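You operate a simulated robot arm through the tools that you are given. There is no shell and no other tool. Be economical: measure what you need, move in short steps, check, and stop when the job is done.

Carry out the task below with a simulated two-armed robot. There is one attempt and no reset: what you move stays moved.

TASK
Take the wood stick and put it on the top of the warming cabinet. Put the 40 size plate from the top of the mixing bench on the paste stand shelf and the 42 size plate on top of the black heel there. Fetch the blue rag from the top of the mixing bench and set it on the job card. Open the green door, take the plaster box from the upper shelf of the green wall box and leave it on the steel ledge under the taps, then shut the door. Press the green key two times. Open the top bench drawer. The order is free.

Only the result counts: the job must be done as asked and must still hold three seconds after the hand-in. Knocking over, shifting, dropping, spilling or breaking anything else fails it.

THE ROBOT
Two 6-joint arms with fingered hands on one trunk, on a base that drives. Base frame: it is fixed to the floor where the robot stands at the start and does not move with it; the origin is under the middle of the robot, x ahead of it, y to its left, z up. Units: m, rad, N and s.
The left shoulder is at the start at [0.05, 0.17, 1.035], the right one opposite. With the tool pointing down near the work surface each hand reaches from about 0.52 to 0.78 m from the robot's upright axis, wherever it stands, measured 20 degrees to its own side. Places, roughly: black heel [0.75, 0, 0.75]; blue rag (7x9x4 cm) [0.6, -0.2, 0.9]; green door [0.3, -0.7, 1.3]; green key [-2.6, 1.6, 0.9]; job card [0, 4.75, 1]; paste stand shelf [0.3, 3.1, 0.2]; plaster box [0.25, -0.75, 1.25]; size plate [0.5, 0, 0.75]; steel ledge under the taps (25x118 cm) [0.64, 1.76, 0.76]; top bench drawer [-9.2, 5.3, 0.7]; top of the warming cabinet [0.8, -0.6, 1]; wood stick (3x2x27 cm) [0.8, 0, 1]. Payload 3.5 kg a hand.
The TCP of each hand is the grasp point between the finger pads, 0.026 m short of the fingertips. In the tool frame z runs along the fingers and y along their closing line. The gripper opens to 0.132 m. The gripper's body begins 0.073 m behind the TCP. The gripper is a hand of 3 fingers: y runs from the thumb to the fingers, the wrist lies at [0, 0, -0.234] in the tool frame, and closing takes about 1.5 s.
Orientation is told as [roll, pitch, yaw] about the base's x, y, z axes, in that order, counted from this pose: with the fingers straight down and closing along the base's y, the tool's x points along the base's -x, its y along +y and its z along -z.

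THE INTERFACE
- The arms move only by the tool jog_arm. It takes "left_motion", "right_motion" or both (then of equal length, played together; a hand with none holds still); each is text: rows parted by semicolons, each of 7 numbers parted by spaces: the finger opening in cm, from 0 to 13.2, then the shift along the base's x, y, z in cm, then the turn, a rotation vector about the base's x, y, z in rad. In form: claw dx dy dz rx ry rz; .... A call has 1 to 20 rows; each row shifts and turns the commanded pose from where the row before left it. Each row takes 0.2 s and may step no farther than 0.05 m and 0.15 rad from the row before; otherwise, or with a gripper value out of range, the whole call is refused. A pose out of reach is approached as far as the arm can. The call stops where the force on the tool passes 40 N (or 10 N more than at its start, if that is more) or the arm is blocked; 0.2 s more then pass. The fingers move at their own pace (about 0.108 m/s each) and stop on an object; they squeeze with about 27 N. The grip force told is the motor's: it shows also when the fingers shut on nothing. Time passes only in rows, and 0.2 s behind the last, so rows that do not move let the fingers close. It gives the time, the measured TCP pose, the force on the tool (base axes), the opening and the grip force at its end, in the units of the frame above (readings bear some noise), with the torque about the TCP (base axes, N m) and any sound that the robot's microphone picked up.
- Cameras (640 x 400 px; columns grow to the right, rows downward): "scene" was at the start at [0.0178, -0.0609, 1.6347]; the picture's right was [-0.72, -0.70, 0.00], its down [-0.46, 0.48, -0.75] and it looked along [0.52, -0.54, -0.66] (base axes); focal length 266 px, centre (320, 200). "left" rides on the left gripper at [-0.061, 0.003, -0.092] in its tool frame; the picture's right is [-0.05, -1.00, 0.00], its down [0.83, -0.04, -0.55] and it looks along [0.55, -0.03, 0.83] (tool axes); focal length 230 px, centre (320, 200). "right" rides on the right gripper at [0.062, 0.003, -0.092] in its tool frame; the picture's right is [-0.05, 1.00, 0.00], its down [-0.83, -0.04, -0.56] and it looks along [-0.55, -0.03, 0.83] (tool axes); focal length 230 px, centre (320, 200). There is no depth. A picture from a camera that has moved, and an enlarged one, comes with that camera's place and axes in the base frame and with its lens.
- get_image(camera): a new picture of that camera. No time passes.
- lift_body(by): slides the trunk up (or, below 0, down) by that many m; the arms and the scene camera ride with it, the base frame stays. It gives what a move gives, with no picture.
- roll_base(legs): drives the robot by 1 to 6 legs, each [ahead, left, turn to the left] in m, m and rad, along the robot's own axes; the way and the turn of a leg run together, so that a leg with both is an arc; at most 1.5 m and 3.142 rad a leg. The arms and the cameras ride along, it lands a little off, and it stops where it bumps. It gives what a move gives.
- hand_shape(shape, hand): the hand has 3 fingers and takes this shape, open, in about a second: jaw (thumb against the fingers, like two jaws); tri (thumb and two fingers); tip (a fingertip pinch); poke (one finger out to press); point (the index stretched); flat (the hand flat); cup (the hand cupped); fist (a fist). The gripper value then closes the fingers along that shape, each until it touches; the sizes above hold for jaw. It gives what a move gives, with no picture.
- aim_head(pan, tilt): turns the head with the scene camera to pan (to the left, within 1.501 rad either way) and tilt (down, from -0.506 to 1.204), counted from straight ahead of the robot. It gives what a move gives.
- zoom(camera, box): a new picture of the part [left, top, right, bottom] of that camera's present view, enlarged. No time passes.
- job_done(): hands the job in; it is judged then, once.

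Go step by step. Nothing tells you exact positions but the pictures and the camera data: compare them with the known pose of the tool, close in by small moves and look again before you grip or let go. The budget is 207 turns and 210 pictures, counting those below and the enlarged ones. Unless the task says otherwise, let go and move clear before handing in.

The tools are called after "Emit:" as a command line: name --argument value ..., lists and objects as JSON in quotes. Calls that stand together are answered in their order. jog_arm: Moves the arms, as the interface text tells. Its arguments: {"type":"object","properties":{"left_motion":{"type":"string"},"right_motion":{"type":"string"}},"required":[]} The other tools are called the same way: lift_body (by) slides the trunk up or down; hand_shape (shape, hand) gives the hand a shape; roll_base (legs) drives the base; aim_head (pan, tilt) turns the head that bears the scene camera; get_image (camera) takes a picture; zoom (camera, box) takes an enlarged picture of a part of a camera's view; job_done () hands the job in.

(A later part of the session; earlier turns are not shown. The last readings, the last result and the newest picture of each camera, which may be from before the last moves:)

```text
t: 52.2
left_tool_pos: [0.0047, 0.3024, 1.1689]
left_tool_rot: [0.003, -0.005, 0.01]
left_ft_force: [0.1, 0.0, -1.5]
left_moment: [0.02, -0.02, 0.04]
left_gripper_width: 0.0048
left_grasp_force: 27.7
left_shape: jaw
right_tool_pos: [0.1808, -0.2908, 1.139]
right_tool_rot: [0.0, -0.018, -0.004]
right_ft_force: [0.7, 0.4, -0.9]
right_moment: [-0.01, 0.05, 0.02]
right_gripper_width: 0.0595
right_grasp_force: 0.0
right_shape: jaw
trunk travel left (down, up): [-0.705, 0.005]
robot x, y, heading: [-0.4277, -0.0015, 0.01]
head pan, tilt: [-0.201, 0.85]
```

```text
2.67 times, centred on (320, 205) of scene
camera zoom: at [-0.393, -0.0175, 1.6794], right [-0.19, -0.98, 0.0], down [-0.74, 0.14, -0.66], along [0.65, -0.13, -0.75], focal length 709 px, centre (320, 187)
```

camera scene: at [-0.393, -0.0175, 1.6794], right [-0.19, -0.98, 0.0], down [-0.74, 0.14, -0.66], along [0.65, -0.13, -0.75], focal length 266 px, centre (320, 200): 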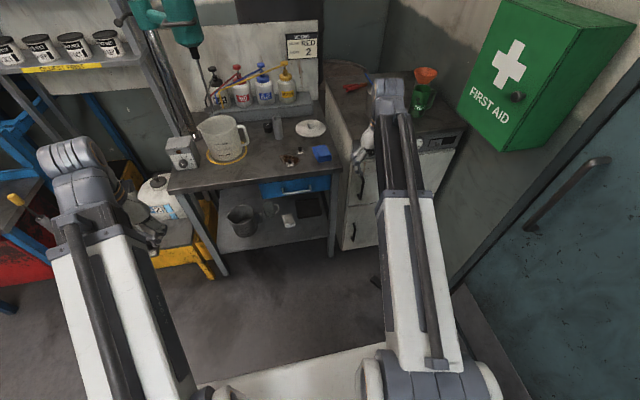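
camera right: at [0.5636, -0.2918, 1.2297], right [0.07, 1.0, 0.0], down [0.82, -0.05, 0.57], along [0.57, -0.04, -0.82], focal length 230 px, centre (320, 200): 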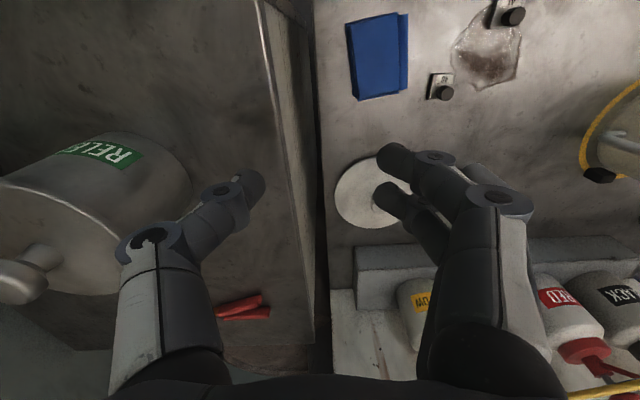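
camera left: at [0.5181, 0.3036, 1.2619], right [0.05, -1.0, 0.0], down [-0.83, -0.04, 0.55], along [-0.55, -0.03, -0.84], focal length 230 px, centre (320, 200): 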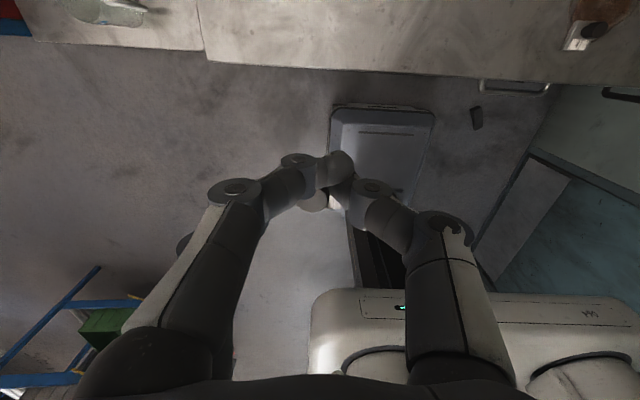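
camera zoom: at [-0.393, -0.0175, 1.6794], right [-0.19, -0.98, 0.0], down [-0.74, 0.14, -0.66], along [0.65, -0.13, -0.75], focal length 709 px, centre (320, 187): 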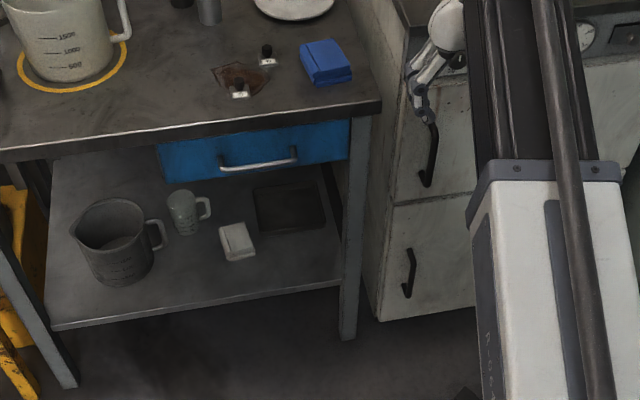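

Emit:
aim_head --pan -0.3 --tilt 1.0

Emit:
jog_arm --right_motion "6 0 4 0 0 0 0;6 0 4 0 0 0 0;6 0 4 0 0 0 0;6 0 4 0 0 0 0;6 0 4 0 0 0 0"

Emit:
get_image --camera "scene"

Emit:
get_image --camera "right"

```text
t: 52.9
left_tool_pos: [0.0038, 0.3035, 1.1691]
left_tool_rot: [0.004, -0.007, 0.008]
left_ft_force: [-1.2, 0.1, -1.9]
left_moment: [-0.01, -0.02, -0.01]
left_gripper_width: 0.0047
left_grasp_force: 27.6
left_shape: jaw
right_tool_pos: [0.1812, -0.2901, 1.1393]
right_tool_rot: [-0.001, -0.018, -0.003]
right_ft_force: [0.6, 0.5, 0.0]
right_moment: [0.02, -0.02, -0.04]
right_gripper_width: 0.0597
right_grasp_force: 0.2
right_shape: jaw
trunk travel left (down, up): [-0.705, 0.005]
robot x, y, heading: [-0.4303, -0.0013, 0.008]
head pan, tilt: [-0.3, 1.0]
```

```text
t: 54.1
left_tool_pos: [0.0039, 0.3046, 1.168]
left_tool_rot: [0.003, -0.005, 0.011]
left_ft_force: [-1.0, -0.8, -0.2]
left_moment: [0.01, -0.03, -0.01]
left_gripper_width: 0.0047
left_grasp_force: 26.9
left_shape: jaw
right_tool_pos: [0.1798, -0.0888, 1.1378]
right_tool_rot: [-0.002, -0.017, -0.003]
right_ft_force: [-0.2, -0.4, 0.5]
right_moment: [-0.03, 0.03, -0.02]
right_gripper_width: 0.0597
right_grasp_force: 0.0
right_shape: jaw
trunk travel left (down, up): [-0.705, 0.005]
robot x, y, heading: [-0.425, -0.0016, 0.009]
head pan, tilt: [-0.3, 1.0]
```

```text
139 pictures are left
camera scene: at [-0.403, -0.022, 1.6683], right [-0.29, -0.96, 0.0], down [-0.81, 0.24, -0.54], along [0.52, -0.16, -0.84], focal length 266 px, centre (320, 200)
```

scene: 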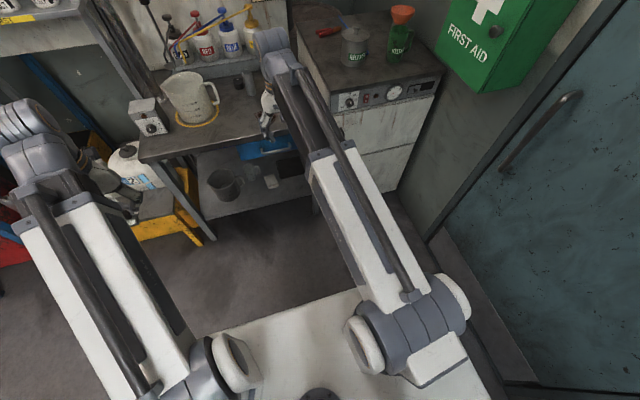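

```text
138 pictures are left
camera right: at [0.1164, -0.0861, 1.2283], right [0.06, 1.0, 0.0], down [0.82, -0.05, 0.57], along [0.57, -0.03, -0.82], focal length 230 px, centre (320, 200)
```

right: 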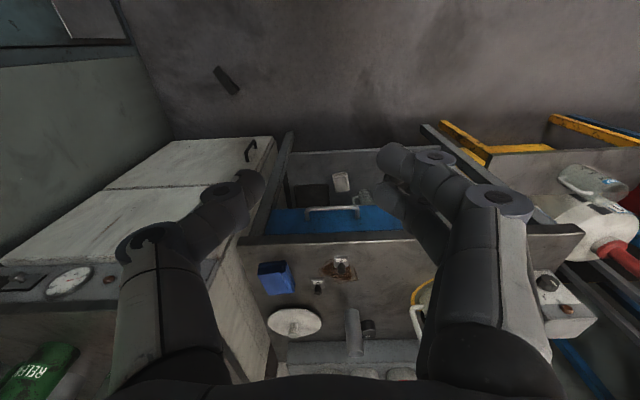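

Emit:
zoom --camera "right" --box '[180, 230, 460, 400]'

Emit:
zoom --camera "right" --box '[180, 120, 300, 260]'

Emit:
zoom --camera "scene" --box '[260, 180, 460, 320]'

Emit:
aim_head --pan -0.3 --tilt 0.6

Emit:
zoom --camera "scene" --box '[200, 120, 440, 280]'

```text
2.29 times, centred on (320, 315) of right
camera zoom: at [0.1164, -0.0861, 1.2283], right [0.06, 1.0, 0.0], down [0.82, -0.05, 0.57], along [0.57, -0.03, -0.82], focal length 526 px, centre (320, -63)
```

zoom: 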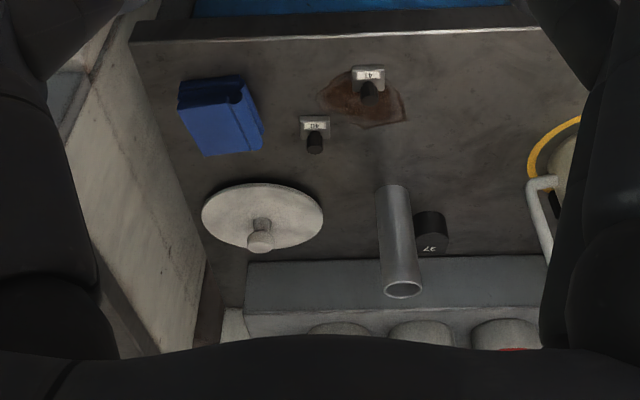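

```text
2.86 times, centred on (240, 190) of right
camera zoom: at [0.1164, -0.0861, 1.2283], right [0.06, 1.0, 0.0], down [0.82, -0.05, 0.57], along [0.57, -0.03, -0.82], focal length 657 px, centre (549, 229)
```

zoom: 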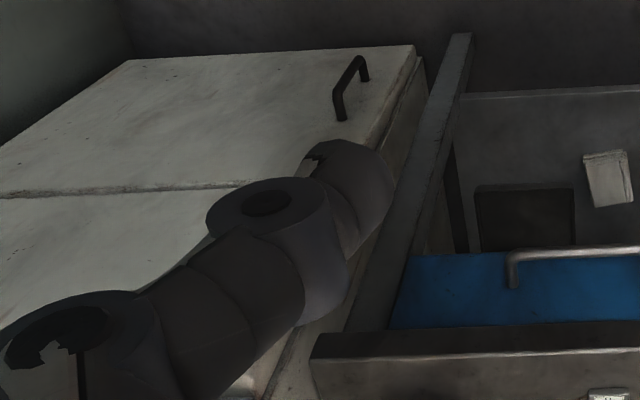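

```text
2.86 times, centred on (360, 250) of scene
camera zoom: at [-0.403, -0.022, 1.6683], right [-0.29, -0.96, 0.0], down [-0.81, 0.24, -0.54], along [0.52, -0.16, -0.84], focal length 760 px, centre (206, 57)
```

zoom: 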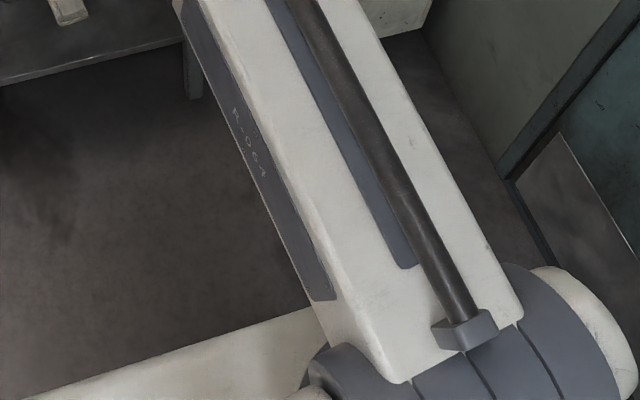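

```text
t: 55.0
left_tool_pos: [0.0051, 0.3038, 1.1687]
left_tool_rot: [0.002, -0.009, 0.008]
left_ft_force: [-0.2, 0.1, -0.8]
left_moment: [0.03, -0.03, 0.03]
left_gripper_width: 0.0047
left_grasp_force: 26.7
left_shape: jaw
right_tool_pos: [0.1794, -0.0895, 1.1375]
right_tool_rot: [-0.003, -0.018, -0.004]
right_ft_force: [1.2, 0.8, -0.2]
right_moment: [0.01, 0.03, 0.0]
right_gripper_width: 0.0596
right_grasp_force: 0.0
right_shape: jaw
trunk travel left (down, up): [-0.705, 0.005]
robot x, y, heading: [-0.4278, -0.0013, 0.008]
head pan, tilt: [-0.3, 0.6]
```

```text
2.50 times, centred on (320, 200) of scene
camera zoom: at [-0.3851, -0.0279, 1.7002], right [-0.29, -0.96, 0.0], down [-0.54, 0.16, -0.82], along [0.79, -0.24, -0.57], focal length 665 px, centre (320, 200)
```

zoom: 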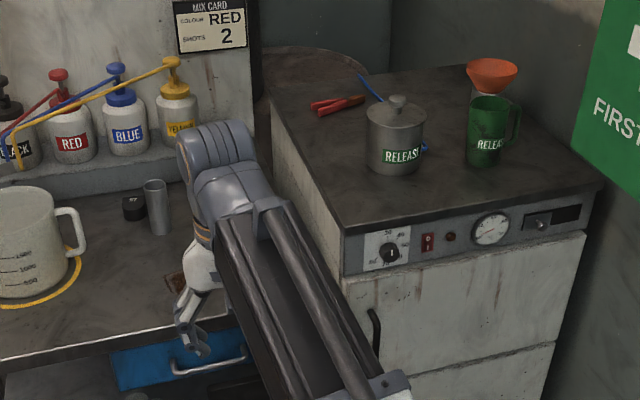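

It must be in the narrow gap between the bench and cabinet, or behind. I lower the trunk to look into the gap with the right hand camera.

Emit:
jog_arm --right_motion "6 0 -5 0 0 0 0;6 0 -5 0 0 0 0;6 0 -5 0 0 0 0;6 0 -4 0 0 0 0"

Emit:
lift_body --by -0.45

Emit:
get_image --camera "right"

Emit:
aim_head --pan -0.3 --tilt 0.5

Emit:
get_image --camera "scene"

```text
t: 56.0
left_tool_pos: [0.0039, 0.3037, 1.1691]
left_tool_rot: [0.001, -0.007, 0.008]
left_ft_force: [0.2, -0.2, -0.2]
left_moment: [0.0, -0.04, -0.01]
left_gripper_width: 0.005
left_grasp_force: 26.9
left_shape: jaw
right_tool_pos: [0.1785, -0.2799, 1.1392]
right_tool_rot: [0.0, -0.017, -0.003]
right_ft_force: [0.2, -0.2, 0.1]
right_moment: [0.0, 0.03, -0.01]
right_gripper_width: 0.0594
right_grasp_force: 0.0
right_shape: jaw
trunk travel left (down, up): [-0.705, 0.005]
robot x, y, heading: [-0.4243, -0.0011, 0.007]
head pan, tilt: [-0.3, 0.6]
```

```text
refused: -0.45 is not a number from -0.4 to 0.4
```

```text
133 pictures are left
camera right: at [0.1159, -0.2763, 1.2294], right [0.06, 1.0, 0.0], down [0.82, -0.05, 0.57], along [0.57, -0.03, -0.82], focal length 230 px, centre (320, 200)
```

right: 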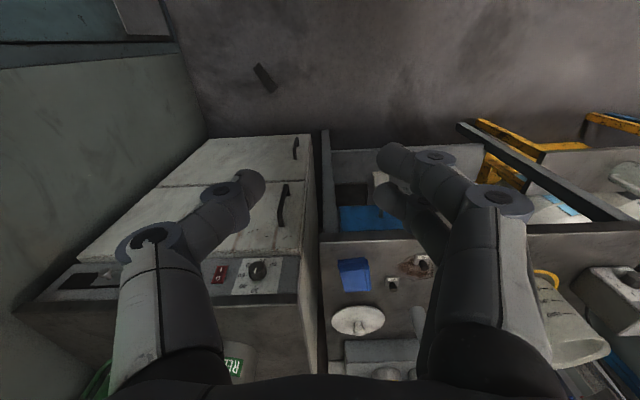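

```text
t: 56.6
left_tool_pos: [0.0046, 0.3037, 1.1693]
left_tool_rot: [0.001, -0.008, 0.009]
left_ft_force: [0.3, 0.2, -0.3]
left_moment: [-0.03, -0.02, -0.01]
left_gripper_width: 0.0046
left_grasp_force: 27.1
left_shape: jaw
right_tool_pos: [0.1787, -0.2778, 1.1378]
right_tool_rot: [-0.002, -0.017, -0.005]
right_ft_force: [-0.3, -0.4, -0.1]
right_moment: [-0.01, 0.03, 0.02]
right_gripper_width: 0.0593
right_grasp_force: 0.1
right_shape: jaw
trunk travel left (down, up): [-0.705, 0.005]
robot x, y, heading: [-0.4279, -0.0002, 0.01]
head pan, tilt: [-0.3, 0.499]
```

```text
132 pictures are left
camera scene: at [-0.3826, -0.0287, 1.7093], right [-0.29, -0.96, 0.0], down [-0.46, 0.14, -0.88], along [0.84, -0.25, -0.48], focal length 266 px, centre (320, 200)
```

scene: 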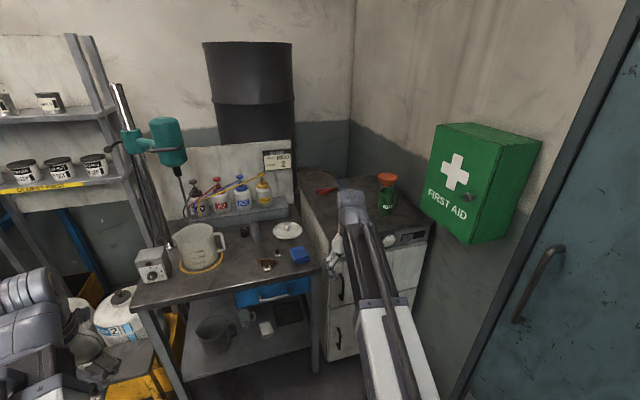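

Emit:
lift_body --by -0.4

Emit:
get_image --camera "right"

Emit:
get_image --camera "scene"

```text
t: 60.5
left_tool_pos: [0.0046, 0.3035, 0.7678]
left_tool_rot: [0.002, -0.01, 0.01]
left_ft_force: [0.3, -0.6, -1.0]
left_moment: [-0.02, -0.02, 0.03]
left_gripper_width: 0.0047
left_grasp_force: 27.1
left_shape: jaw
right_tool_pos: [0.1775, -0.2787, 0.7389]
right_tool_rot: [0.0, -0.016, -0.003]
right_ft_force: [-0.2, -0.1, 0.2]
right_moment: [-0.02, 0.02, 0.01]
right_gripper_width: 0.0597
right_grasp_force: 0.0
right_shape: jaw
trunk travel left (down, up): [-0.305, 0.405]
robot x, y, heading: [-0.4299, 0.0021, 0.007]
head pan, tilt: [-0.3, 0.499]
```

```text
131 pictures are left
camera right: at [0.1157, -0.2756, 0.8295], right [0.06, 1.0, 0.0], down [0.82, -0.05, 0.57], along [0.57, -0.03, -0.82], focal length 230 px, centre (320, 200)
```

right: 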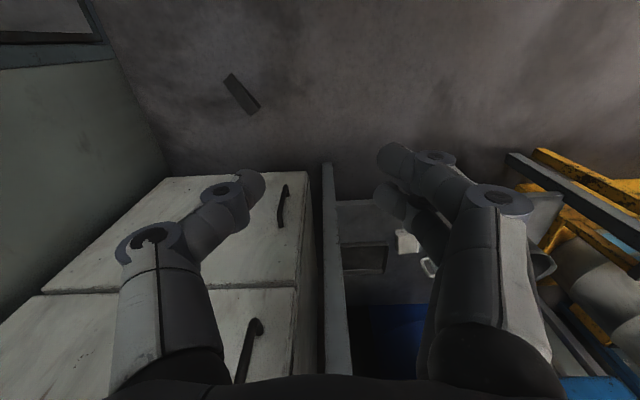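

```text
130 pictures are left
camera scene: at [-0.3827, -0.0286, 1.3094], right [-0.29, -0.96, 0.0], down [-0.46, 0.14, -0.88], along [0.84, -0.25, -0.48], focal length 266 px, centre (320, 200)
```

scene: 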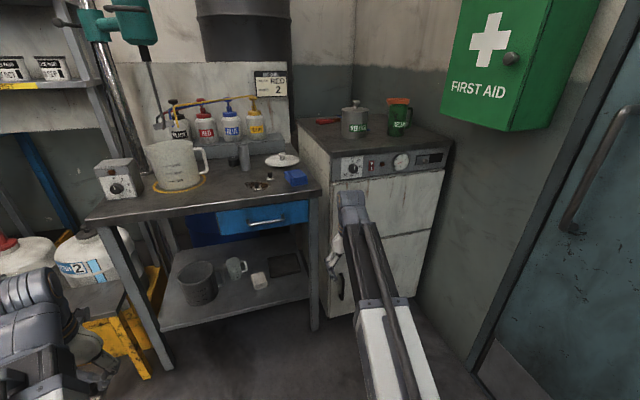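

Emit:
zoom --camera "right" --box '[260, 150, 400, 400]'

Emit:
zoom --camera "scene" --box '[250, 120, 370, 340]'

Emit:
zoom --camera "scene" --box '[130, 180, 350, 340]'

```text
1.60 times, centred on (330, 275) of right
camera zoom: at [0.1157, -0.2756, 0.8295], right [0.06, 1.0, 0.0], down [0.82, -0.05, 0.57], along [0.57, -0.03, -0.82], focal length 368 px, centre (304, 80)
```

zoom: 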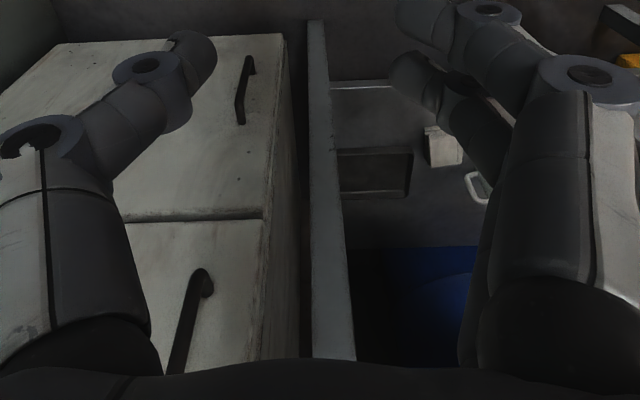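

```text
1.82 times, centred on (310, 230) of scene
camera zoom: at [-0.3827, -0.0286, 1.3094], right [-0.29, -0.96, 0.0], down [-0.46, 0.14, -0.88], along [0.84, -0.25, -0.48], focal length 484 px, centre (338, 146)
```

zoom: 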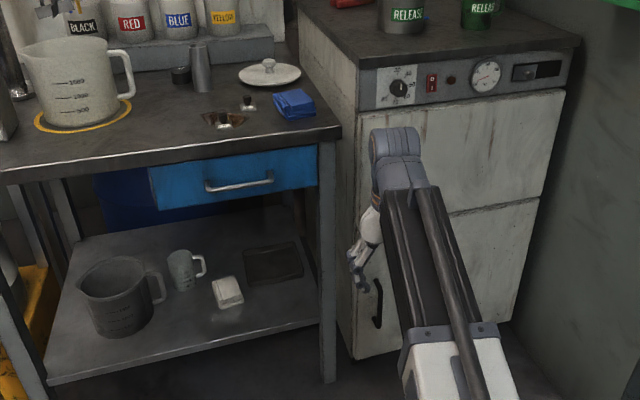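

```text
2.50 times, centred on (240, 260) of scene
camera zoom: at [-0.3827, -0.0286, 1.3094], right [-0.29, -0.96, 0.0], down [-0.46, 0.14, -0.88], along [0.84, -0.25, -0.48], focal length 665 px, centre (520, 50)
```

zoom: 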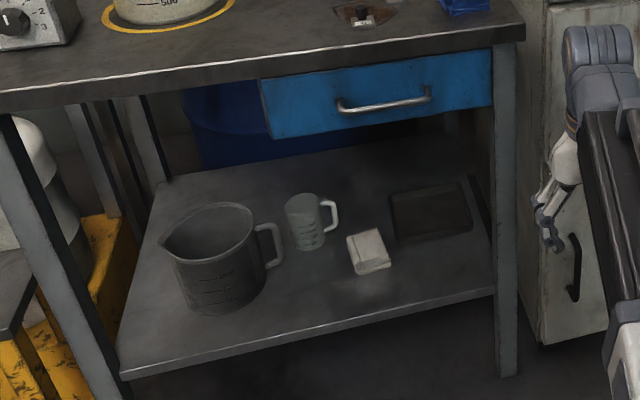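

Emit:
roll_base --legs '[[0, -0.27, 0]]'

Emit:
lift_body --by -0.15

Emit:
aim_head --pan 0 --tilt 0.6

Emit:
get_image --camera "scene"

Emit:
zoom --camera "scene" --box '[270, 100, 370, 260]'

```text
t: 62.4
left_tool_pos: [0.0076, 0.0312, 0.768]
left_tool_rot: [0.002, -0.007, 0.005]
left_ft_force: [0.6, 0.7, -1.3]
left_moment: [-0.01, -0.02, 0.04]
left_gripper_width: 0.0045
left_grasp_force: 27.0
left_shape: jaw
right_tool_pos: [0.1798, -0.5522, 0.7378]
right_tool_rot: [-0.002, -0.017, -0.008]
right_ft_force: [0.8, 0.6, -0.5]
right_moment: [-0.01, 0.04, -0.04]
right_gripper_width: 0.0598
right_grasp_force: 0.0
right_shape: jaw
trunk travel left (down, up): [-0.305, 0.405]
robot x, y, heading: [-0.4239, -0.2704, 0.006]
head pan, tilt: [-0.3, 0.499]
```

```text
t: 64.1
left_tool_pos: [0.0073, 0.031, 0.619]
left_tool_rot: [0.002, -0.006, 0.005]
left_ft_force: [0.9, -0.5, -0.8]
left_moment: [-0.01, -0.02, 0.03]
left_gripper_width: 0.0048
left_grasp_force: 27.3
left_shape: jaw
right_tool_pos: [0.1804, -0.5522, 0.5886]
right_tool_rot: [-0.001, -0.018, -0.008]
right_ft_force: [-0.6, 0.3, -0.5]
right_moment: [-0.01, -0.01, 0.01]
right_gripper_width: 0.0594
right_grasp_force: 0.1
right_shape: jaw
trunk travel left (down, up): [-0.155, 0.555]
robot x, y, heading: [-0.4267, -0.274, 0.0]
head pan, tilt: [-0.3, 0.499]
```

```text
t: 64.9
left_tool_pos: [0.0069, 0.0313, 0.6182]
left_tool_rot: [0.002, -0.005, 0.005]
left_ft_force: [0.1, 0.5, -1.2]
left_moment: [0.03, -0.02, 0.03]
left_gripper_width: 0.0048
left_grasp_force: 27.1
left_shape: jaw
right_tool_pos: [0.1796, -0.5518, 0.588]
right_tool_rot: [-0.003, -0.019, -0.006]
right_ft_force: [0.1, -0.3, 0.4]
right_moment: [0.03, 0.0, 0.02]
right_gripper_width: 0.0596
right_grasp_force: 0.1
right_shape: jaw
trunk travel left (down, up): [-0.155, 0.555]
robot x, y, heading: [-0.427, -0.2695, 0.002]
head pan, tilt: [0.0, 0.6]
```

```text
126 pictures are left
camera scene: at [-0.3796, -0.2727, 1.1503], right [0.0, -1.0, 0.0], down [-0.56, 0.0, -0.83], along [0.83, 0.0, -0.56], focal length 266 px, centre (320, 200)
```

scene: 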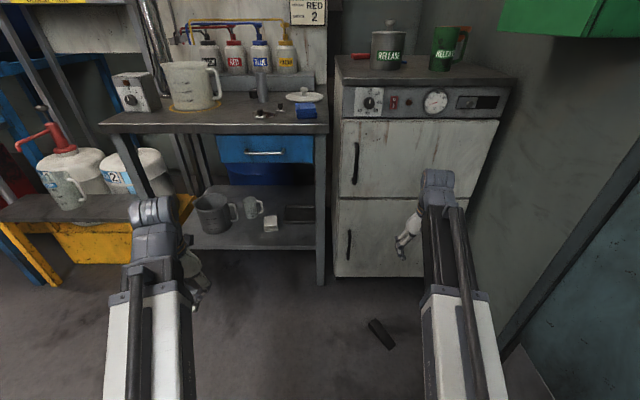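

```text
2.50 times, centred on (320, 180) of scene
camera zoom: at [-0.3796, -0.2727, 1.1503], right [0.0, -1.0, 0.0], down [-0.56, 0.0, -0.83], along [0.83, 0.0, -0.56], focal length 665 px, centre (320, 250)
```

zoom: 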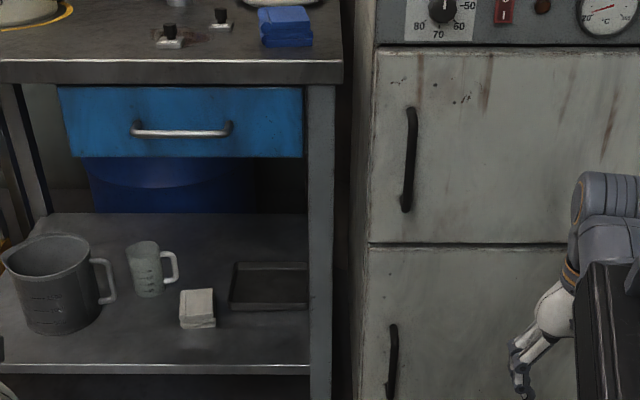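

Emit:
zoom --camera "scene" --box '[310, 200, 350, 290]'

Emit:
zoom --camera "scene" --box '[310, 100, 350, 200]'

Emit:
zoom --camera "scene" --box '[180, 230, 440, 400]'

```text
4.44 times, centred on (330, 245) of scene
camera zoom: at [-0.3796, -0.2727, 1.1503], right [0.0, -1.0, 0.0], down [-0.56, 0.0, -0.83], along [0.83, 0.0, -0.56], focal length 1182 px, centre (276, 0)
```

zoom: 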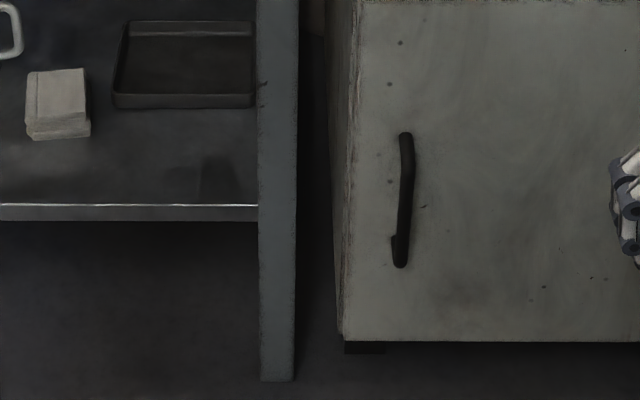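

```text
4.00 times, centred on (330, 150) of scene
camera zoom: at [-0.3796, -0.2727, 1.1503], right [0.0, -1.0, 0.0], down [-0.56, 0.0, -0.83], along [0.83, 0.0, -0.56], focal length 1064 px, centre (280, 400)
```

zoom: 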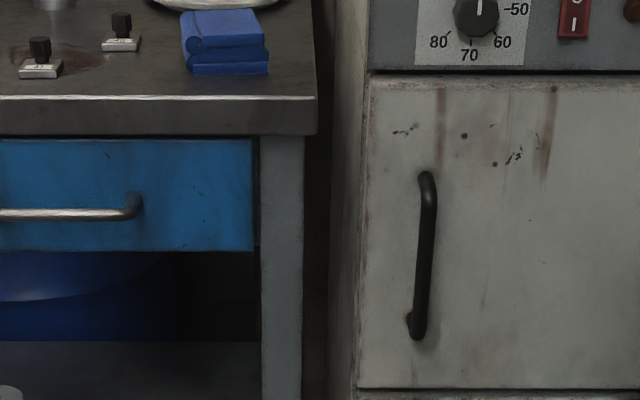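

```text
2.35 times, centred on (310, 315) of scene
camera zoom: at [-0.3796, -0.2727, 1.1503], right [0.0, -1.0, 0.0], down [-0.56, 0.0, -0.83], along [0.83, 0.0, -0.56], focal length 626 px, centre (344, -71)
```

zoom: 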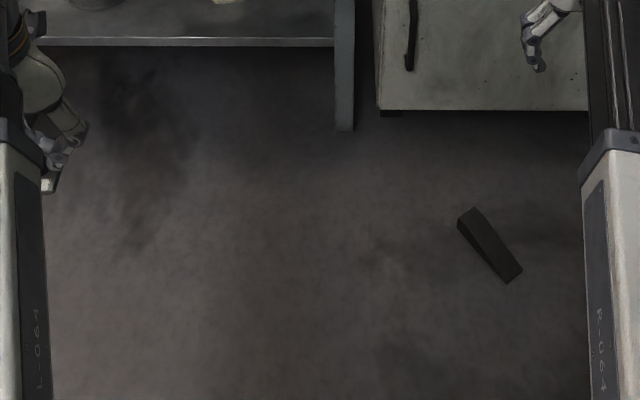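

Emit:
aim_head --pan -0.9 --tilt 1.2

Emit:
get_image --camera "scene"

Emit:
aim_head --pan 0.2 --tilt 1.2

Emit:
get_image --camera "scene"

Emit:
get_image --camera "left"

```text
t: 66.1
left_tool_pos: [0.007, 0.0309, 0.6187]
left_tool_rot: [0.001, -0.007, 0.007]
left_ft_force: [-0.3, -0.5, -0.7]
left_moment: [0.03, -0.01, -0.04]
left_gripper_width: 0.0048
left_grasp_force: 27.0
left_shape: jaw
right_tool_pos: [0.1794, -0.5532, 0.5879]
right_tool_rot: [-0.002, -0.019, -0.006]
right_ft_force: [0.2, 0.5, 0.4]
right_moment: [-0.01, 0.02, 0.0]
right_gripper_width: 0.0598
right_grasp_force: 0.1
right_shape: jaw
trunk travel left (down, up): [-0.155, 0.555]
robot x, y, heading: [-0.4264, -0.2713, 0.007]
head pan, tilt: [-0.901, 1.201]
```

```text
121 pictures are left
camera scene: at [-0.4329, -0.3167, 1.1057], right [-0.78, -0.63, 0.0], down [-0.58, 0.73, -0.36], along [0.23, -0.28, -0.93], focal length 266 px, centre (320, 200)
```

scene: 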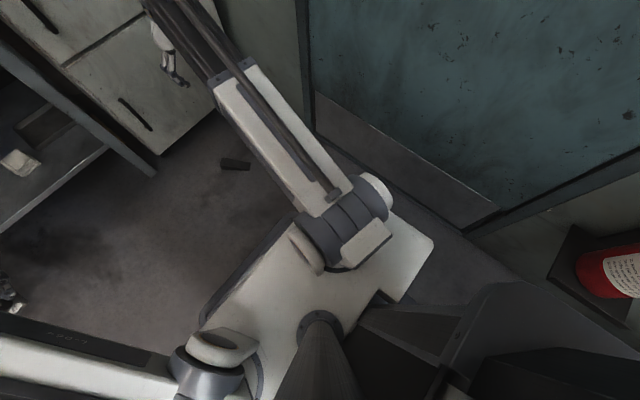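

```text
t: 67.5
left_tool_pos: [0.0075, 0.0309, 0.6184]
left_tool_rot: [0.001, -0.005, 0.005]
left_ft_force: [-0.1, -0.4, -1.5]
left_moment: [0.0, -0.01, -0.01]
left_gripper_width: 0.0049
left_grasp_force: 27.0
left_shape: jaw
right_tool_pos: [0.1789, -0.5521, 0.5871]
right_tool_rot: [-0.001, -0.016, -0.006]
right_ft_force: [1.0, -0.2, 0.3]
right_moment: [-0.03, 0.0, -0.01]
right_gripper_width: 0.0599
right_grasp_force: 0.0
right_shape: jaw
trunk travel left (down, up): [-0.155, 0.555]
robot x, y, heading: [-0.4265, -0.2724, 0.003]
head pan, tilt: [0.201, 1.201]
```

```text
120 pictures are left
camera scene: at [-0.4132, -0.2617, 1.1057], right [0.2, -0.98, 0.0], down [-0.91, -0.19, -0.36], along [0.35, 0.07, -0.93], focal length 266 px, centre (320, 200)
```

scene: 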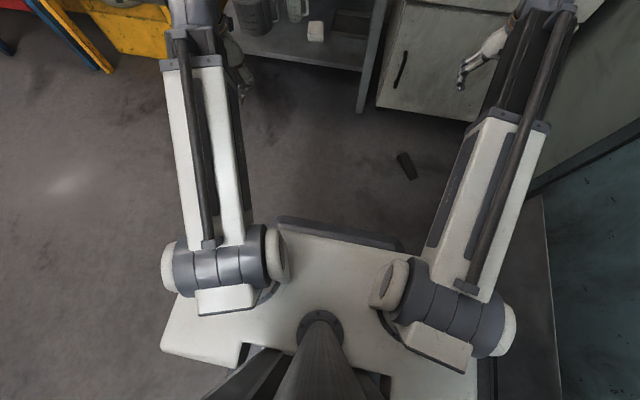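

```text
119 pictures are left
camera left: at [0.0696, 0.0341, 0.7119], right [0.06, -1.0, 0.0], down [-0.83, -0.05, 0.55], along [-0.55, -0.03, -0.84], focal length 230 px, centre (320, 200)
```

left: 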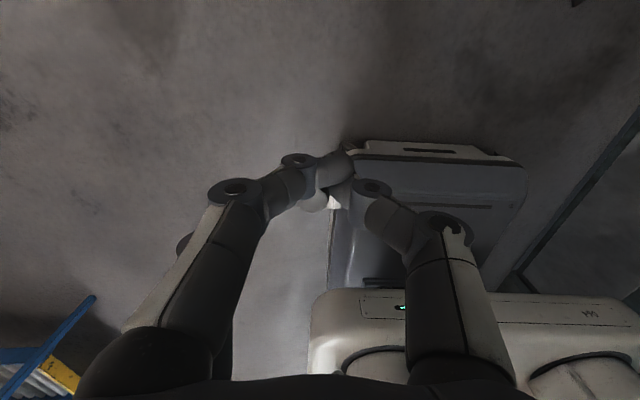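

Still not found. I lower a hand camera near the floor and look under the bench.

Emit:
lift_body --by -0.15

Emit:
jog_arm --right_motion "6 0 3 -1 0 -0.15 0;6 0 3 -1 0 -0.15 0;6 0 3 -1 0 -0.15 0;6 0 3 -1 0 -0.15 0;6 0 3 -1 0 -0.15 0;6 0 0 -2 0 0 0;6 0 0 -2 0 0 0"

Emit:
get_image --camera "right"

```text
t: 69.2
left_tool_pos: [0.008, 0.0302, 0.4686]
left_tool_rot: [0.002, -0.005, 0.004]
left_ft_force: [-0.1, 0.3, -0.8]
left_moment: [0.01, -0.01, -0.02]
left_gripper_width: 0.005
left_grasp_force: 27.6
left_shape: jaw
right_tool_pos: [0.1808, -0.5524, 0.4384]
right_tool_rot: [-0.002, -0.017, -0.007]
right_ft_force: [-0.2, -1.1, -0.3]
right_moment: [0.0, 0.01, -0.01]
right_gripper_width: 0.0598
right_grasp_force: 0.0
right_shape: jaw
trunk travel left (down, up): [-0.005, 0.705]
robot x, y, heading: [-0.4283, -0.2711, 0.005]
head pan, tilt: [0.201, 1.201]
```

```text
t: 70.8
left_tool_pos: [0.0068, 0.0312, 0.4696]
left_tool_rot: [0.002, -0.007, 0.006]
left_ft_force: [0.0, 0.1, -1.4]
left_moment: [-0.01, 0.01, -0.02]
left_gripper_width: 0.0048
left_grasp_force: 27.5
left_shape: jaw
right_tool_pos: [0.2088, -0.3962, 0.3535]
right_tool_rot: [0.005, -0.767, -0.009]
right_ft_force: [0.2, 0.0, -0.3]
right_moment: [0.01, -0.01, -0.01]
right_gripper_width: 0.0596
right_grasp_force: 0.1
right_shape: jaw
right hand out of reach, approached as far as the arm can: row 5
trunk travel left (down, up): [-0.005, 0.705]
robot x, y, heading: [-0.4266, -0.2743, 0.009]
head pan, tilt: [0.201, 1.201]
```

```text
118 pictures are left
camera right: at [0.0992, -0.3928, 0.3763], right [0.04, 1.0, 0.04], down [0.21, -0.05, 0.98], along [0.98, -0.03, -0.21], focal length 230 px, centre (320, 200)
```

right: 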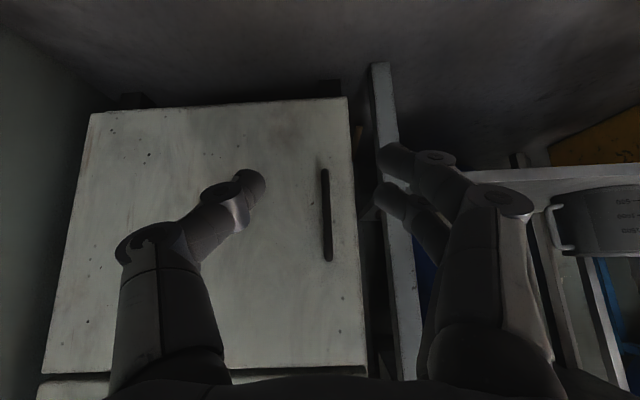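

There's a brownish sliver in the gap beside the cabinet. I line up with the gap and zoom.

Emit:
jog_arm --right_motion "6 0 4 -2 0 0 0;6 0 4 -2 0 0 0;6 0 3 0 0 0 0;6 0 0 0 0 0 0"

Emit:
get_image --camera "right"

Emit:
zoom --camera "right" --box '[250, 60, 380, 180]'

```text
t: 71.8
left_tool_pos: [0.0068, 0.0313, 0.4687]
left_tool_rot: [0.0, -0.006, 0.008]
left_ft_force: [0.8, 0.3, -1.5]
left_moment: [-0.01, 0.0, 0.01]
left_gripper_width: 0.0048
left_grasp_force: 27.1
left_shape: jaw
right_tool_pos: [0.2032, -0.2891, 0.3126]
right_tool_rot: [0.007, -0.768, -0.011]
right_ft_force: [0.2, 0.2, -0.1]
right_moment: [0.02, 0.01, 0.03]
right_gripper_width: 0.0601
right_grasp_force: 0.0
right_shape: jaw
trunk travel left (down, up): [-0.005, 0.705]
robot x, y, heading: [-0.4277, -0.2734, 0.007]
head pan, tilt: [0.201, 1.201]
```

```text
117 pictures are left
camera right: at [0.0951, -0.2862, 0.3353], right [0.04, 1.0, 0.04], down [0.21, -0.05, 0.98], along [0.98, -0.03, -0.21], focal length 230 px, centre (320, 200)
```

right: 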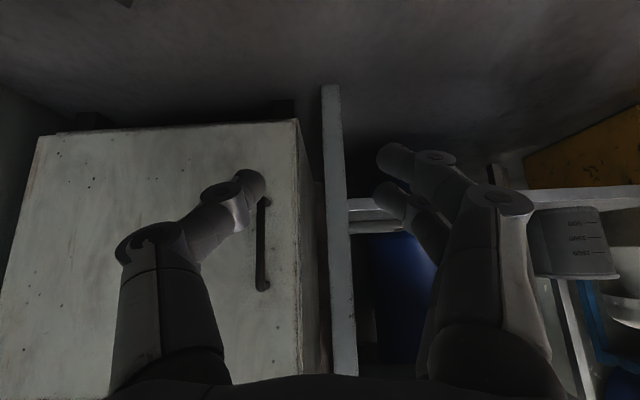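

```text
3.33 times, centred on (315, 120) of right
camera zoom: at [0.0951, -0.2862, 0.3353], right [0.04, 1.0, 0.04], down [0.21, -0.05, 0.98], along [0.98, -0.03, -0.21], focal length 767 px, centre (337, 467)
```

zoom: 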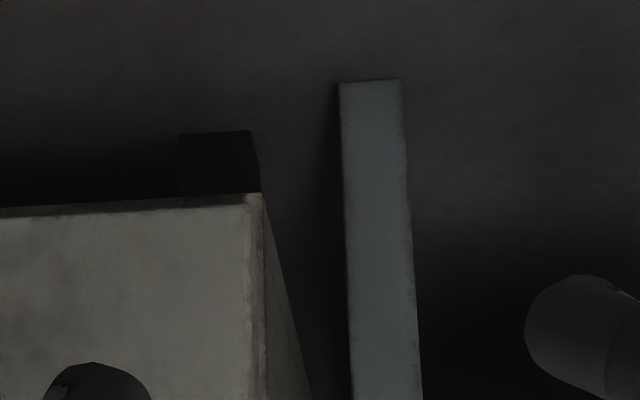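

Emit:
zoom --camera "right" --box '[280, 140, 360, 240]'

Emit:
zoom --camera "right" --box '[280, 240, 360, 380]'

Emit:
zoom --camera "right" --box '[320, 60, 640, 240]'

```text
4.00 times, centred on (320, 190) of right
camera zoom: at [0.0951, -0.2862, 0.3353], right [0.04, 1.0, 0.04], down [0.21, -0.05, 0.98], along [0.98, -0.03, -0.21], focal length 920 px, centre (320, 240)
```

zoom: 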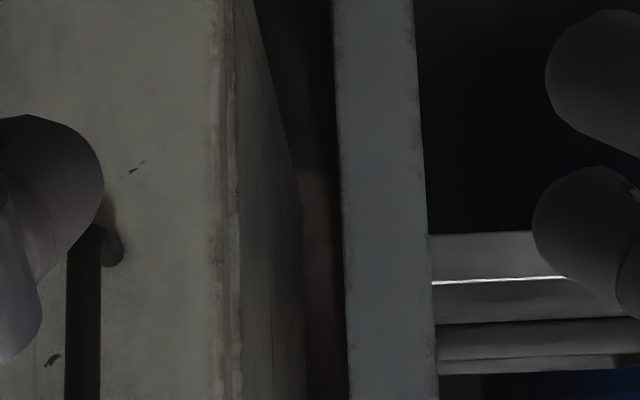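

```text
2.86 times, centred on (320, 310) of right
camera zoom: at [0.0951, -0.2862, 0.3353], right [0.04, 1.0, 0.04], down [0.21, -0.05, 0.98], along [0.98, -0.03, -0.21], focal length 657 px, centre (320, -114)
```

zoom: 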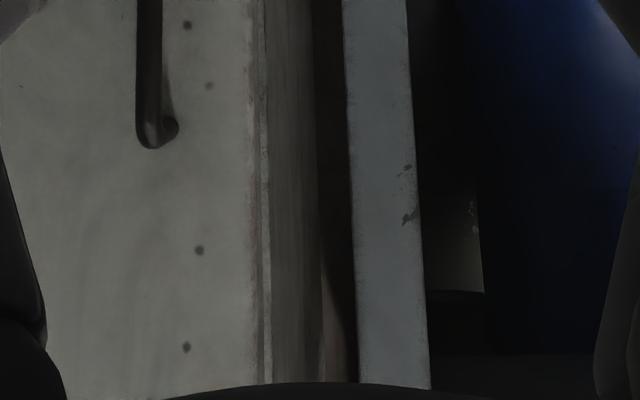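

```text
2.00 times, centred on (480, 150) of right
camera zoom: at [0.0951, -0.2862, 0.3353], right [0.04, 1.0, 0.04], down [0.21, -0.05, 0.98], along [0.98, -0.03, -0.21], focal length 460 px, centre (0, 300)
```

zoom: 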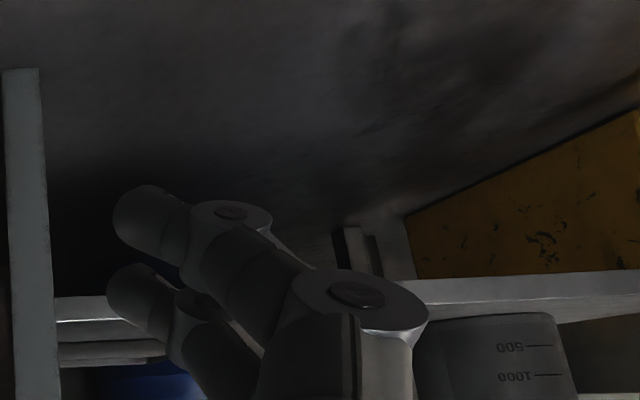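

Nothing in the gap either. I check the floor to the left and around before going on.

Emit:
aim_head --pan 0.9 --tilt 0.7

Emit:
get_image --camera "scene"

Emit:
aim_head --pan 0.2 --tilt 0.35

Emit:
get_image --camera "scene"

Emit:
zoom --camera "scene" --box '[200, 80, 400, 220]'

```text
t: 72.9
left_tool_pos: [0.0075, 0.0304, 0.4679]
left_tool_rot: [0.002, -0.008, 0.006]
left_ft_force: [-0.8, 0.5, 0.5]
left_moment: [0.0, -0.02, 0.01]
left_gripper_width: 0.0049
left_grasp_force: 27.5
left_shape: jaw
right_tool_pos: [0.2021, -0.2905, 0.3126]
right_tool_rot: [0.008, -0.77, -0.01]
right_ft_force: [1.1, 0.1, -0.2]
right_moment: [0.02, 0.0, 0.01]
right_gripper_width: 0.0597
right_grasp_force: 0.1
right_shape: jaw
trunk travel left (down, up): [-0.005, 0.705]
robot x, y, heading: [-0.4271, -0.2768, 0.009]
head pan, tilt: [0.901, 0.7]
```

```text
112 pictures are left
camera scene: at [-0.4155, -0.2063, 0.9916], right [0.79, -0.62, 0.0], down [-0.4, -0.51, -0.76], along [0.47, 0.6, -0.64], focal length 266 px, centre (320, 200)
```

scene: 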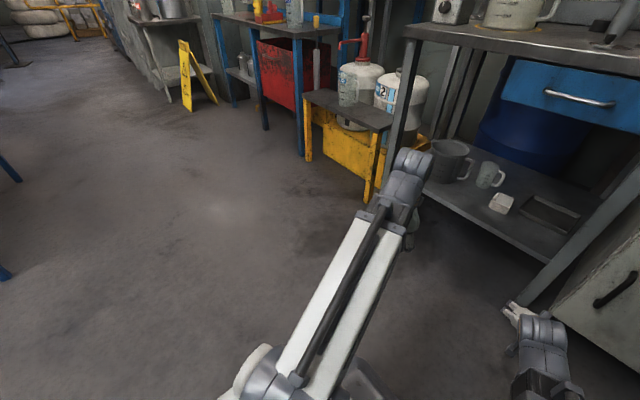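

```text
t: 74.0
left_tool_pos: [0.0071, 0.0301, 0.4696]
left_tool_rot: [0.002, -0.008, 0.005]
left_ft_force: [-0.4, -0.4, -0.1]
left_moment: [-0.03, -0.01, 0.0]
left_gripper_width: 0.0046
left_grasp_force: 26.9
left_shape: jaw
right_tool_pos: [0.2034, -0.2905, 0.312]
right_tool_rot: [0.007, -0.768, -0.011]
right_ft_force: [1.3, 0.0, -0.6]
right_moment: [0.0, 0.01, -0.01]
right_gripper_width: 0.0595
right_grasp_force: 0.1
right_shape: jaw
trunk travel left (down, up): [-0.005, 0.705]
robot x, y, heading: [-0.4317, -0.2684, 0.006]
head pan, tilt: [0.201, 0.351]
```

```text
111 pictures are left
camera scene: at [-0.3768, -0.254, 1.023], right [0.2, -0.98, 0.0], down [-0.34, -0.07, -0.94], along [0.92, 0.19, -0.34], focal length 266 px, centre (320, 200)
```

scene: 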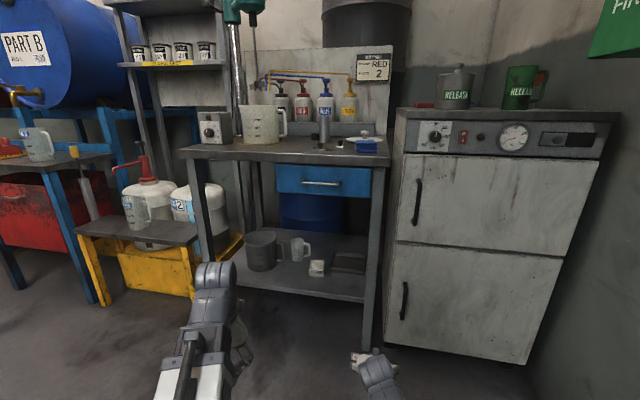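

```text
2.86 times, centred on (300, 150) of scene
camera zoom: at [-0.3768, -0.254, 1.023], right [0.2, -0.98, 0.0], down [-0.34, -0.07, -0.94], along [0.92, 0.19, -0.34], focal length 760 px, centre (377, 343)
```

zoom: 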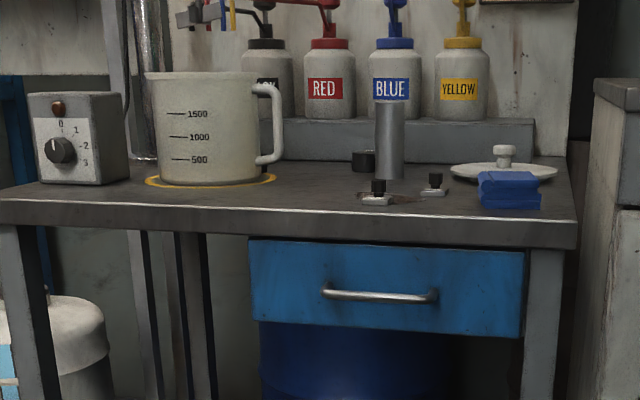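

Emit:
jog_arm --right_motion "6 0 4 -3 0 0 0;6 0 4 -3 0 0 0;6 0 4 -3 0 0 0;6 0 4 -3 0 0 0;6 0 0 0 0 0 0"

Emit:
get_image --camera "right"

Emit:
zoom --camera "right" --box '[180, 60, 400, 200]'

```text
t: 75.2
left_tool_pos: [0.0059, 0.0313, 0.4688]
left_tool_rot: [0.003, -0.007, 0.005]
left_ft_force: [-0.1, -0.8, -1.4]
left_moment: [-0.02, 0.01, -0.02]
left_gripper_width: 0.005
left_grasp_force: 26.4
left_shape: jaw
right_tool_pos: [0.2044, -0.1313, 0.1908]
right_tool_rot: [0.006, -0.769, -0.011]
right_ft_force: [0.2, -0.2, 0.0]
right_moment: [0.0, 0.01, -0.01]
right_gripper_width: 0.0595
right_grasp_force: 0.0
right_shape: jaw
trunk travel left (down, up): [-0.005, 0.705]
robot x, y, heading: [-0.4292, -0.2723, 0.005]
head pan, tilt: [0.201, 0.351]
```

```text
109 pictures are left
camera right: at [0.0965, -0.1284, 0.2138], right [0.04, 1.0, 0.04], down [0.21, -0.05, 0.98], along [0.98, -0.03, -0.21], focal length 230 px, centre (320, 200)
```

right: 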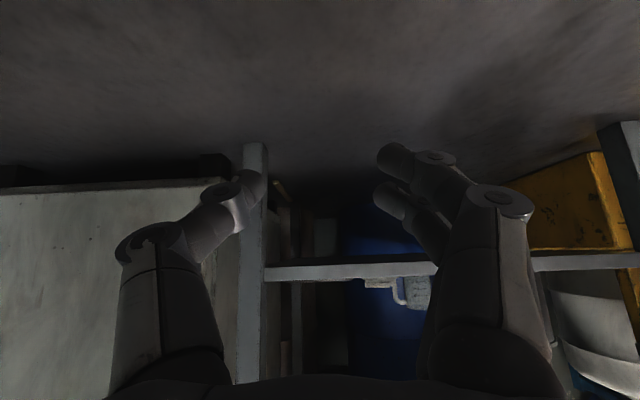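

```text
2.86 times, centred on (290, 130) of right
camera zoom: at [0.0965, -0.1284, 0.2138], right [0.04, 1.0, 0.04], down [0.21, -0.05, 0.98], along [0.98, -0.03, -0.21], focal length 657 px, centre (406, 400)
```

zoom: 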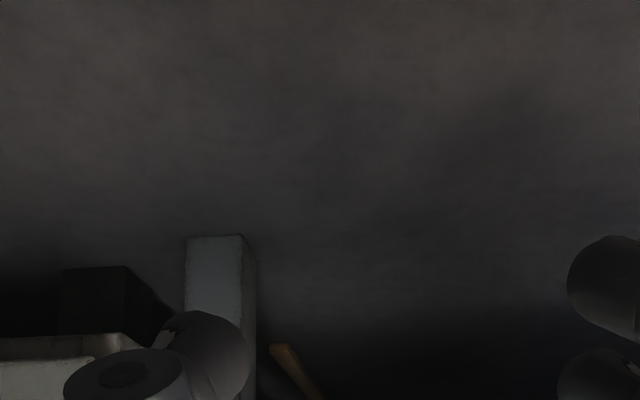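

Found it: a tan stick end on the floor behind the right bench leg, around (0.78, -0.28), leaning. I zoom further.

Emit:
zoom --camera "right" --box '[230, 150, 350, 260]'

Emit:
zoom --camera "right" --box '[230, 240, 350, 390]'

```text
3.64 times, centred on (290, 205) of right
camera zoom: at [0.0965, -0.1284, 0.2138], right [0.04, 1.0, 0.04], down [0.21, -0.05, 0.98], along [0.98, -0.03, -0.21], focal length 837 px, centre (429, 182)
```

zoom: 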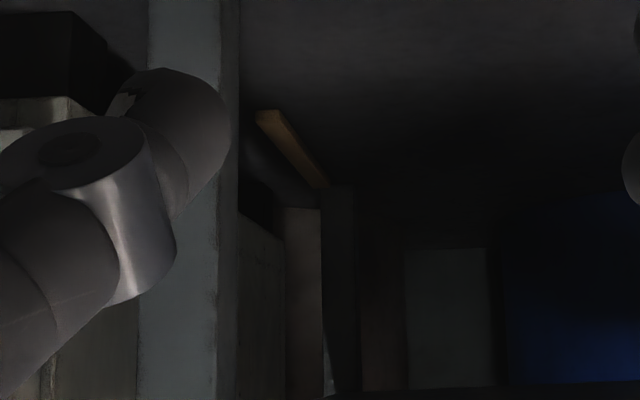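

```text
2.67 times, centred on (290, 315) of right
camera zoom: at [0.0965, -0.1284, 0.2138], right [0.04, 1.0, 0.04], down [0.21, -0.05, 0.98], along [0.98, -0.03, -0.21], focal length 614 px, centre (400, -107)
```

zoom: 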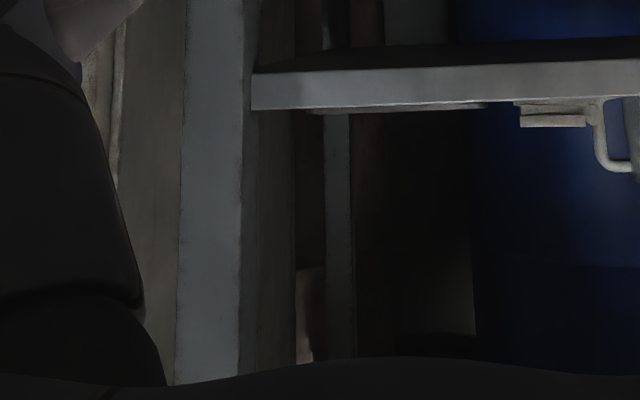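

The stick lies on the floor along x at y ≈ -0.285, x 0.80–1.07, under the bench's right edge. I'll retrieve it later with the left hand, whose camera sits better for that. So first I come back up and place the 42 plate on the heel.

Emit:
lift_body --by 0.4

Emit:
lift_body --by 0.245

Emit:
jog_arm --right_motion "6 0 -3 3 0 0.15 0;6 0 -3 3 0 0.15 0;6 0 -3 3 0 0.15 0;6 0 -3 3 0 0.15 0;6 0 -3 3 0 0.15 0;6 0 -4 3 0 0 0;6 0 -4 3 0 0 0;6 0 -5 0 0 0 0;6 0 -5 0 0 0 0;6 0 -5 0 0 0 0;6 0 -5 0 0 0 0;6 0 -5 0 0 0 0;6 0 -5 0 0 0 0;6 0 -5 0 0 0 0"

Emit:
aim_head --pan 0 --tilt 0.8

Emit:
get_image --camera "scene"

```text
t: 79.0
left_tool_pos: [0.0081, 0.0327, 0.8692]
left_tool_rot: [0.002, -0.007, 0.004]
left_ft_force: [-0.3, 0.6, -0.1]
left_moment: [0.0, 0.0, -0.01]
left_gripper_width: 0.0047
left_grasp_force: 27.2
left_shape: jaw
right_tool_pos: [0.2066, -0.1315, 0.5904]
right_tool_rot: [0.007, -0.768, -0.01]
right_ft_force: [-0.7, 0.4, -0.3]
right_moment: [0.0, 0.0, -0.02]
right_gripper_width: 0.0597
right_grasp_force: 0.1
right_shape: jaw
trunk travel left (down, up): [-0.405, 0.305]
robot x, y, heading: [-0.4277, -0.2733, 0.003]
head pan, tilt: [0.201, 0.351]
```

```text
t: 81.5
left_tool_pos: [0.0072, 0.03, 1.1138]
left_tool_rot: [0.003, -0.004, 0.006]
left_ft_force: [-0.3, 0.0, -0.8]
left_moment: [-0.01, -0.03, 0.0]
left_gripper_width: 0.0047
left_grasp_force: 27.3
left_shape: jaw
right_tool_pos: [0.2049, -0.1334, 0.8358]
right_tool_rot: [0.007, -0.767, -0.01]
right_ft_force: [0.3, 0.2, 0.4]
right_moment: [-0.05, 0.0, -0.01]
right_gripper_width: 0.0596
right_grasp_force: 0.1
right_shape: jaw
trunk travel left (down, up): [-0.65, 0.06]
robot x, y, heading: [-0.426, -0.2736, 0.004]
head pan, tilt: [0.201, 0.351]
```

```text
t: 84.7
left_tool_pos: [0.0, 0.0442, 1.1149]
left_tool_rot: [-0.005, -0.009, 0.012]
left_ft_force: [0.3, 0.1, -1.2]
left_moment: [-0.02, -0.01, 0.04]
left_gripper_width: 0.0048
left_grasp_force: 26.9
left_shape: jaw
right_tool_pos: [0.2063, -0.6721, 1.0456]
right_tool_rot: [-0.004, -0.012, 0.04]
right_ft_force: [-0.7, -4.3, 1.0]
right_moment: [0.57, -0.06, 0.01]
right_gripper_width: 0.0597
right_grasp_force: 0.0
right_shape: jaw
trunk travel left (down, up): [-0.65, 0.06]
robot x, y, heading: [-0.4333, -0.2712, 0.01]
head pan, tilt: [0.201, 0.351]
stopped in row 14 (right hand): the arm was blocked; the commanded pose is now the measured one
```

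```text
t: 85.6
left_tool_pos: [0.0011, 0.0453, 1.1128]
left_tool_rot: [-0.006, -0.009, 0.009]
left_ft_force: [0.2, 0.2, -0.5]
left_moment: [-0.02, 0.0, 0.0]
left_gripper_width: 0.0046
left_grasp_force: 27.0
left_shape: jaw
right_tool_pos: [0.2083, -0.6722, 1.046]
right_tool_rot: [-0.004, -0.011, 0.041]
right_ft_force: [-0.1, 0.0, 0.6]
right_moment: [0.0, -0.01, -0.03]
right_gripper_width: 0.0599
right_grasp_force: 0.1
right_shape: jaw
trunk travel left (down, up): [-0.65, 0.06]
robot x, y, heading: [-0.4257, -0.2689, 0.009]
head pan, tilt: [0.0, 0.799]
```

```text
105 pictures are left
camera scene: at [-0.3937, -0.2567, 1.6285], right [0.01, -1.0, 0.01], down [-0.71, -0.01, -0.7], along [0.7, 0.0, -0.71], focal length 266 px, centre (320, 200)
```

scene: 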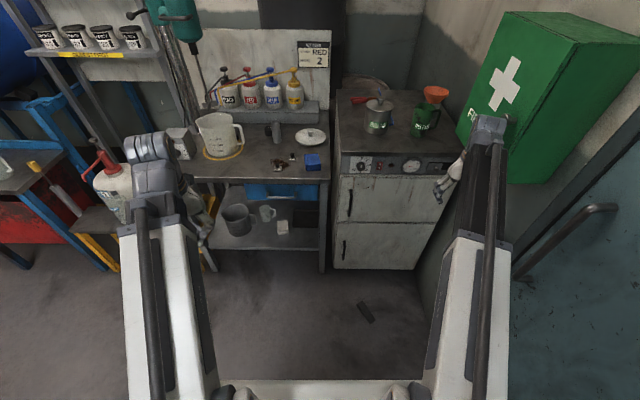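

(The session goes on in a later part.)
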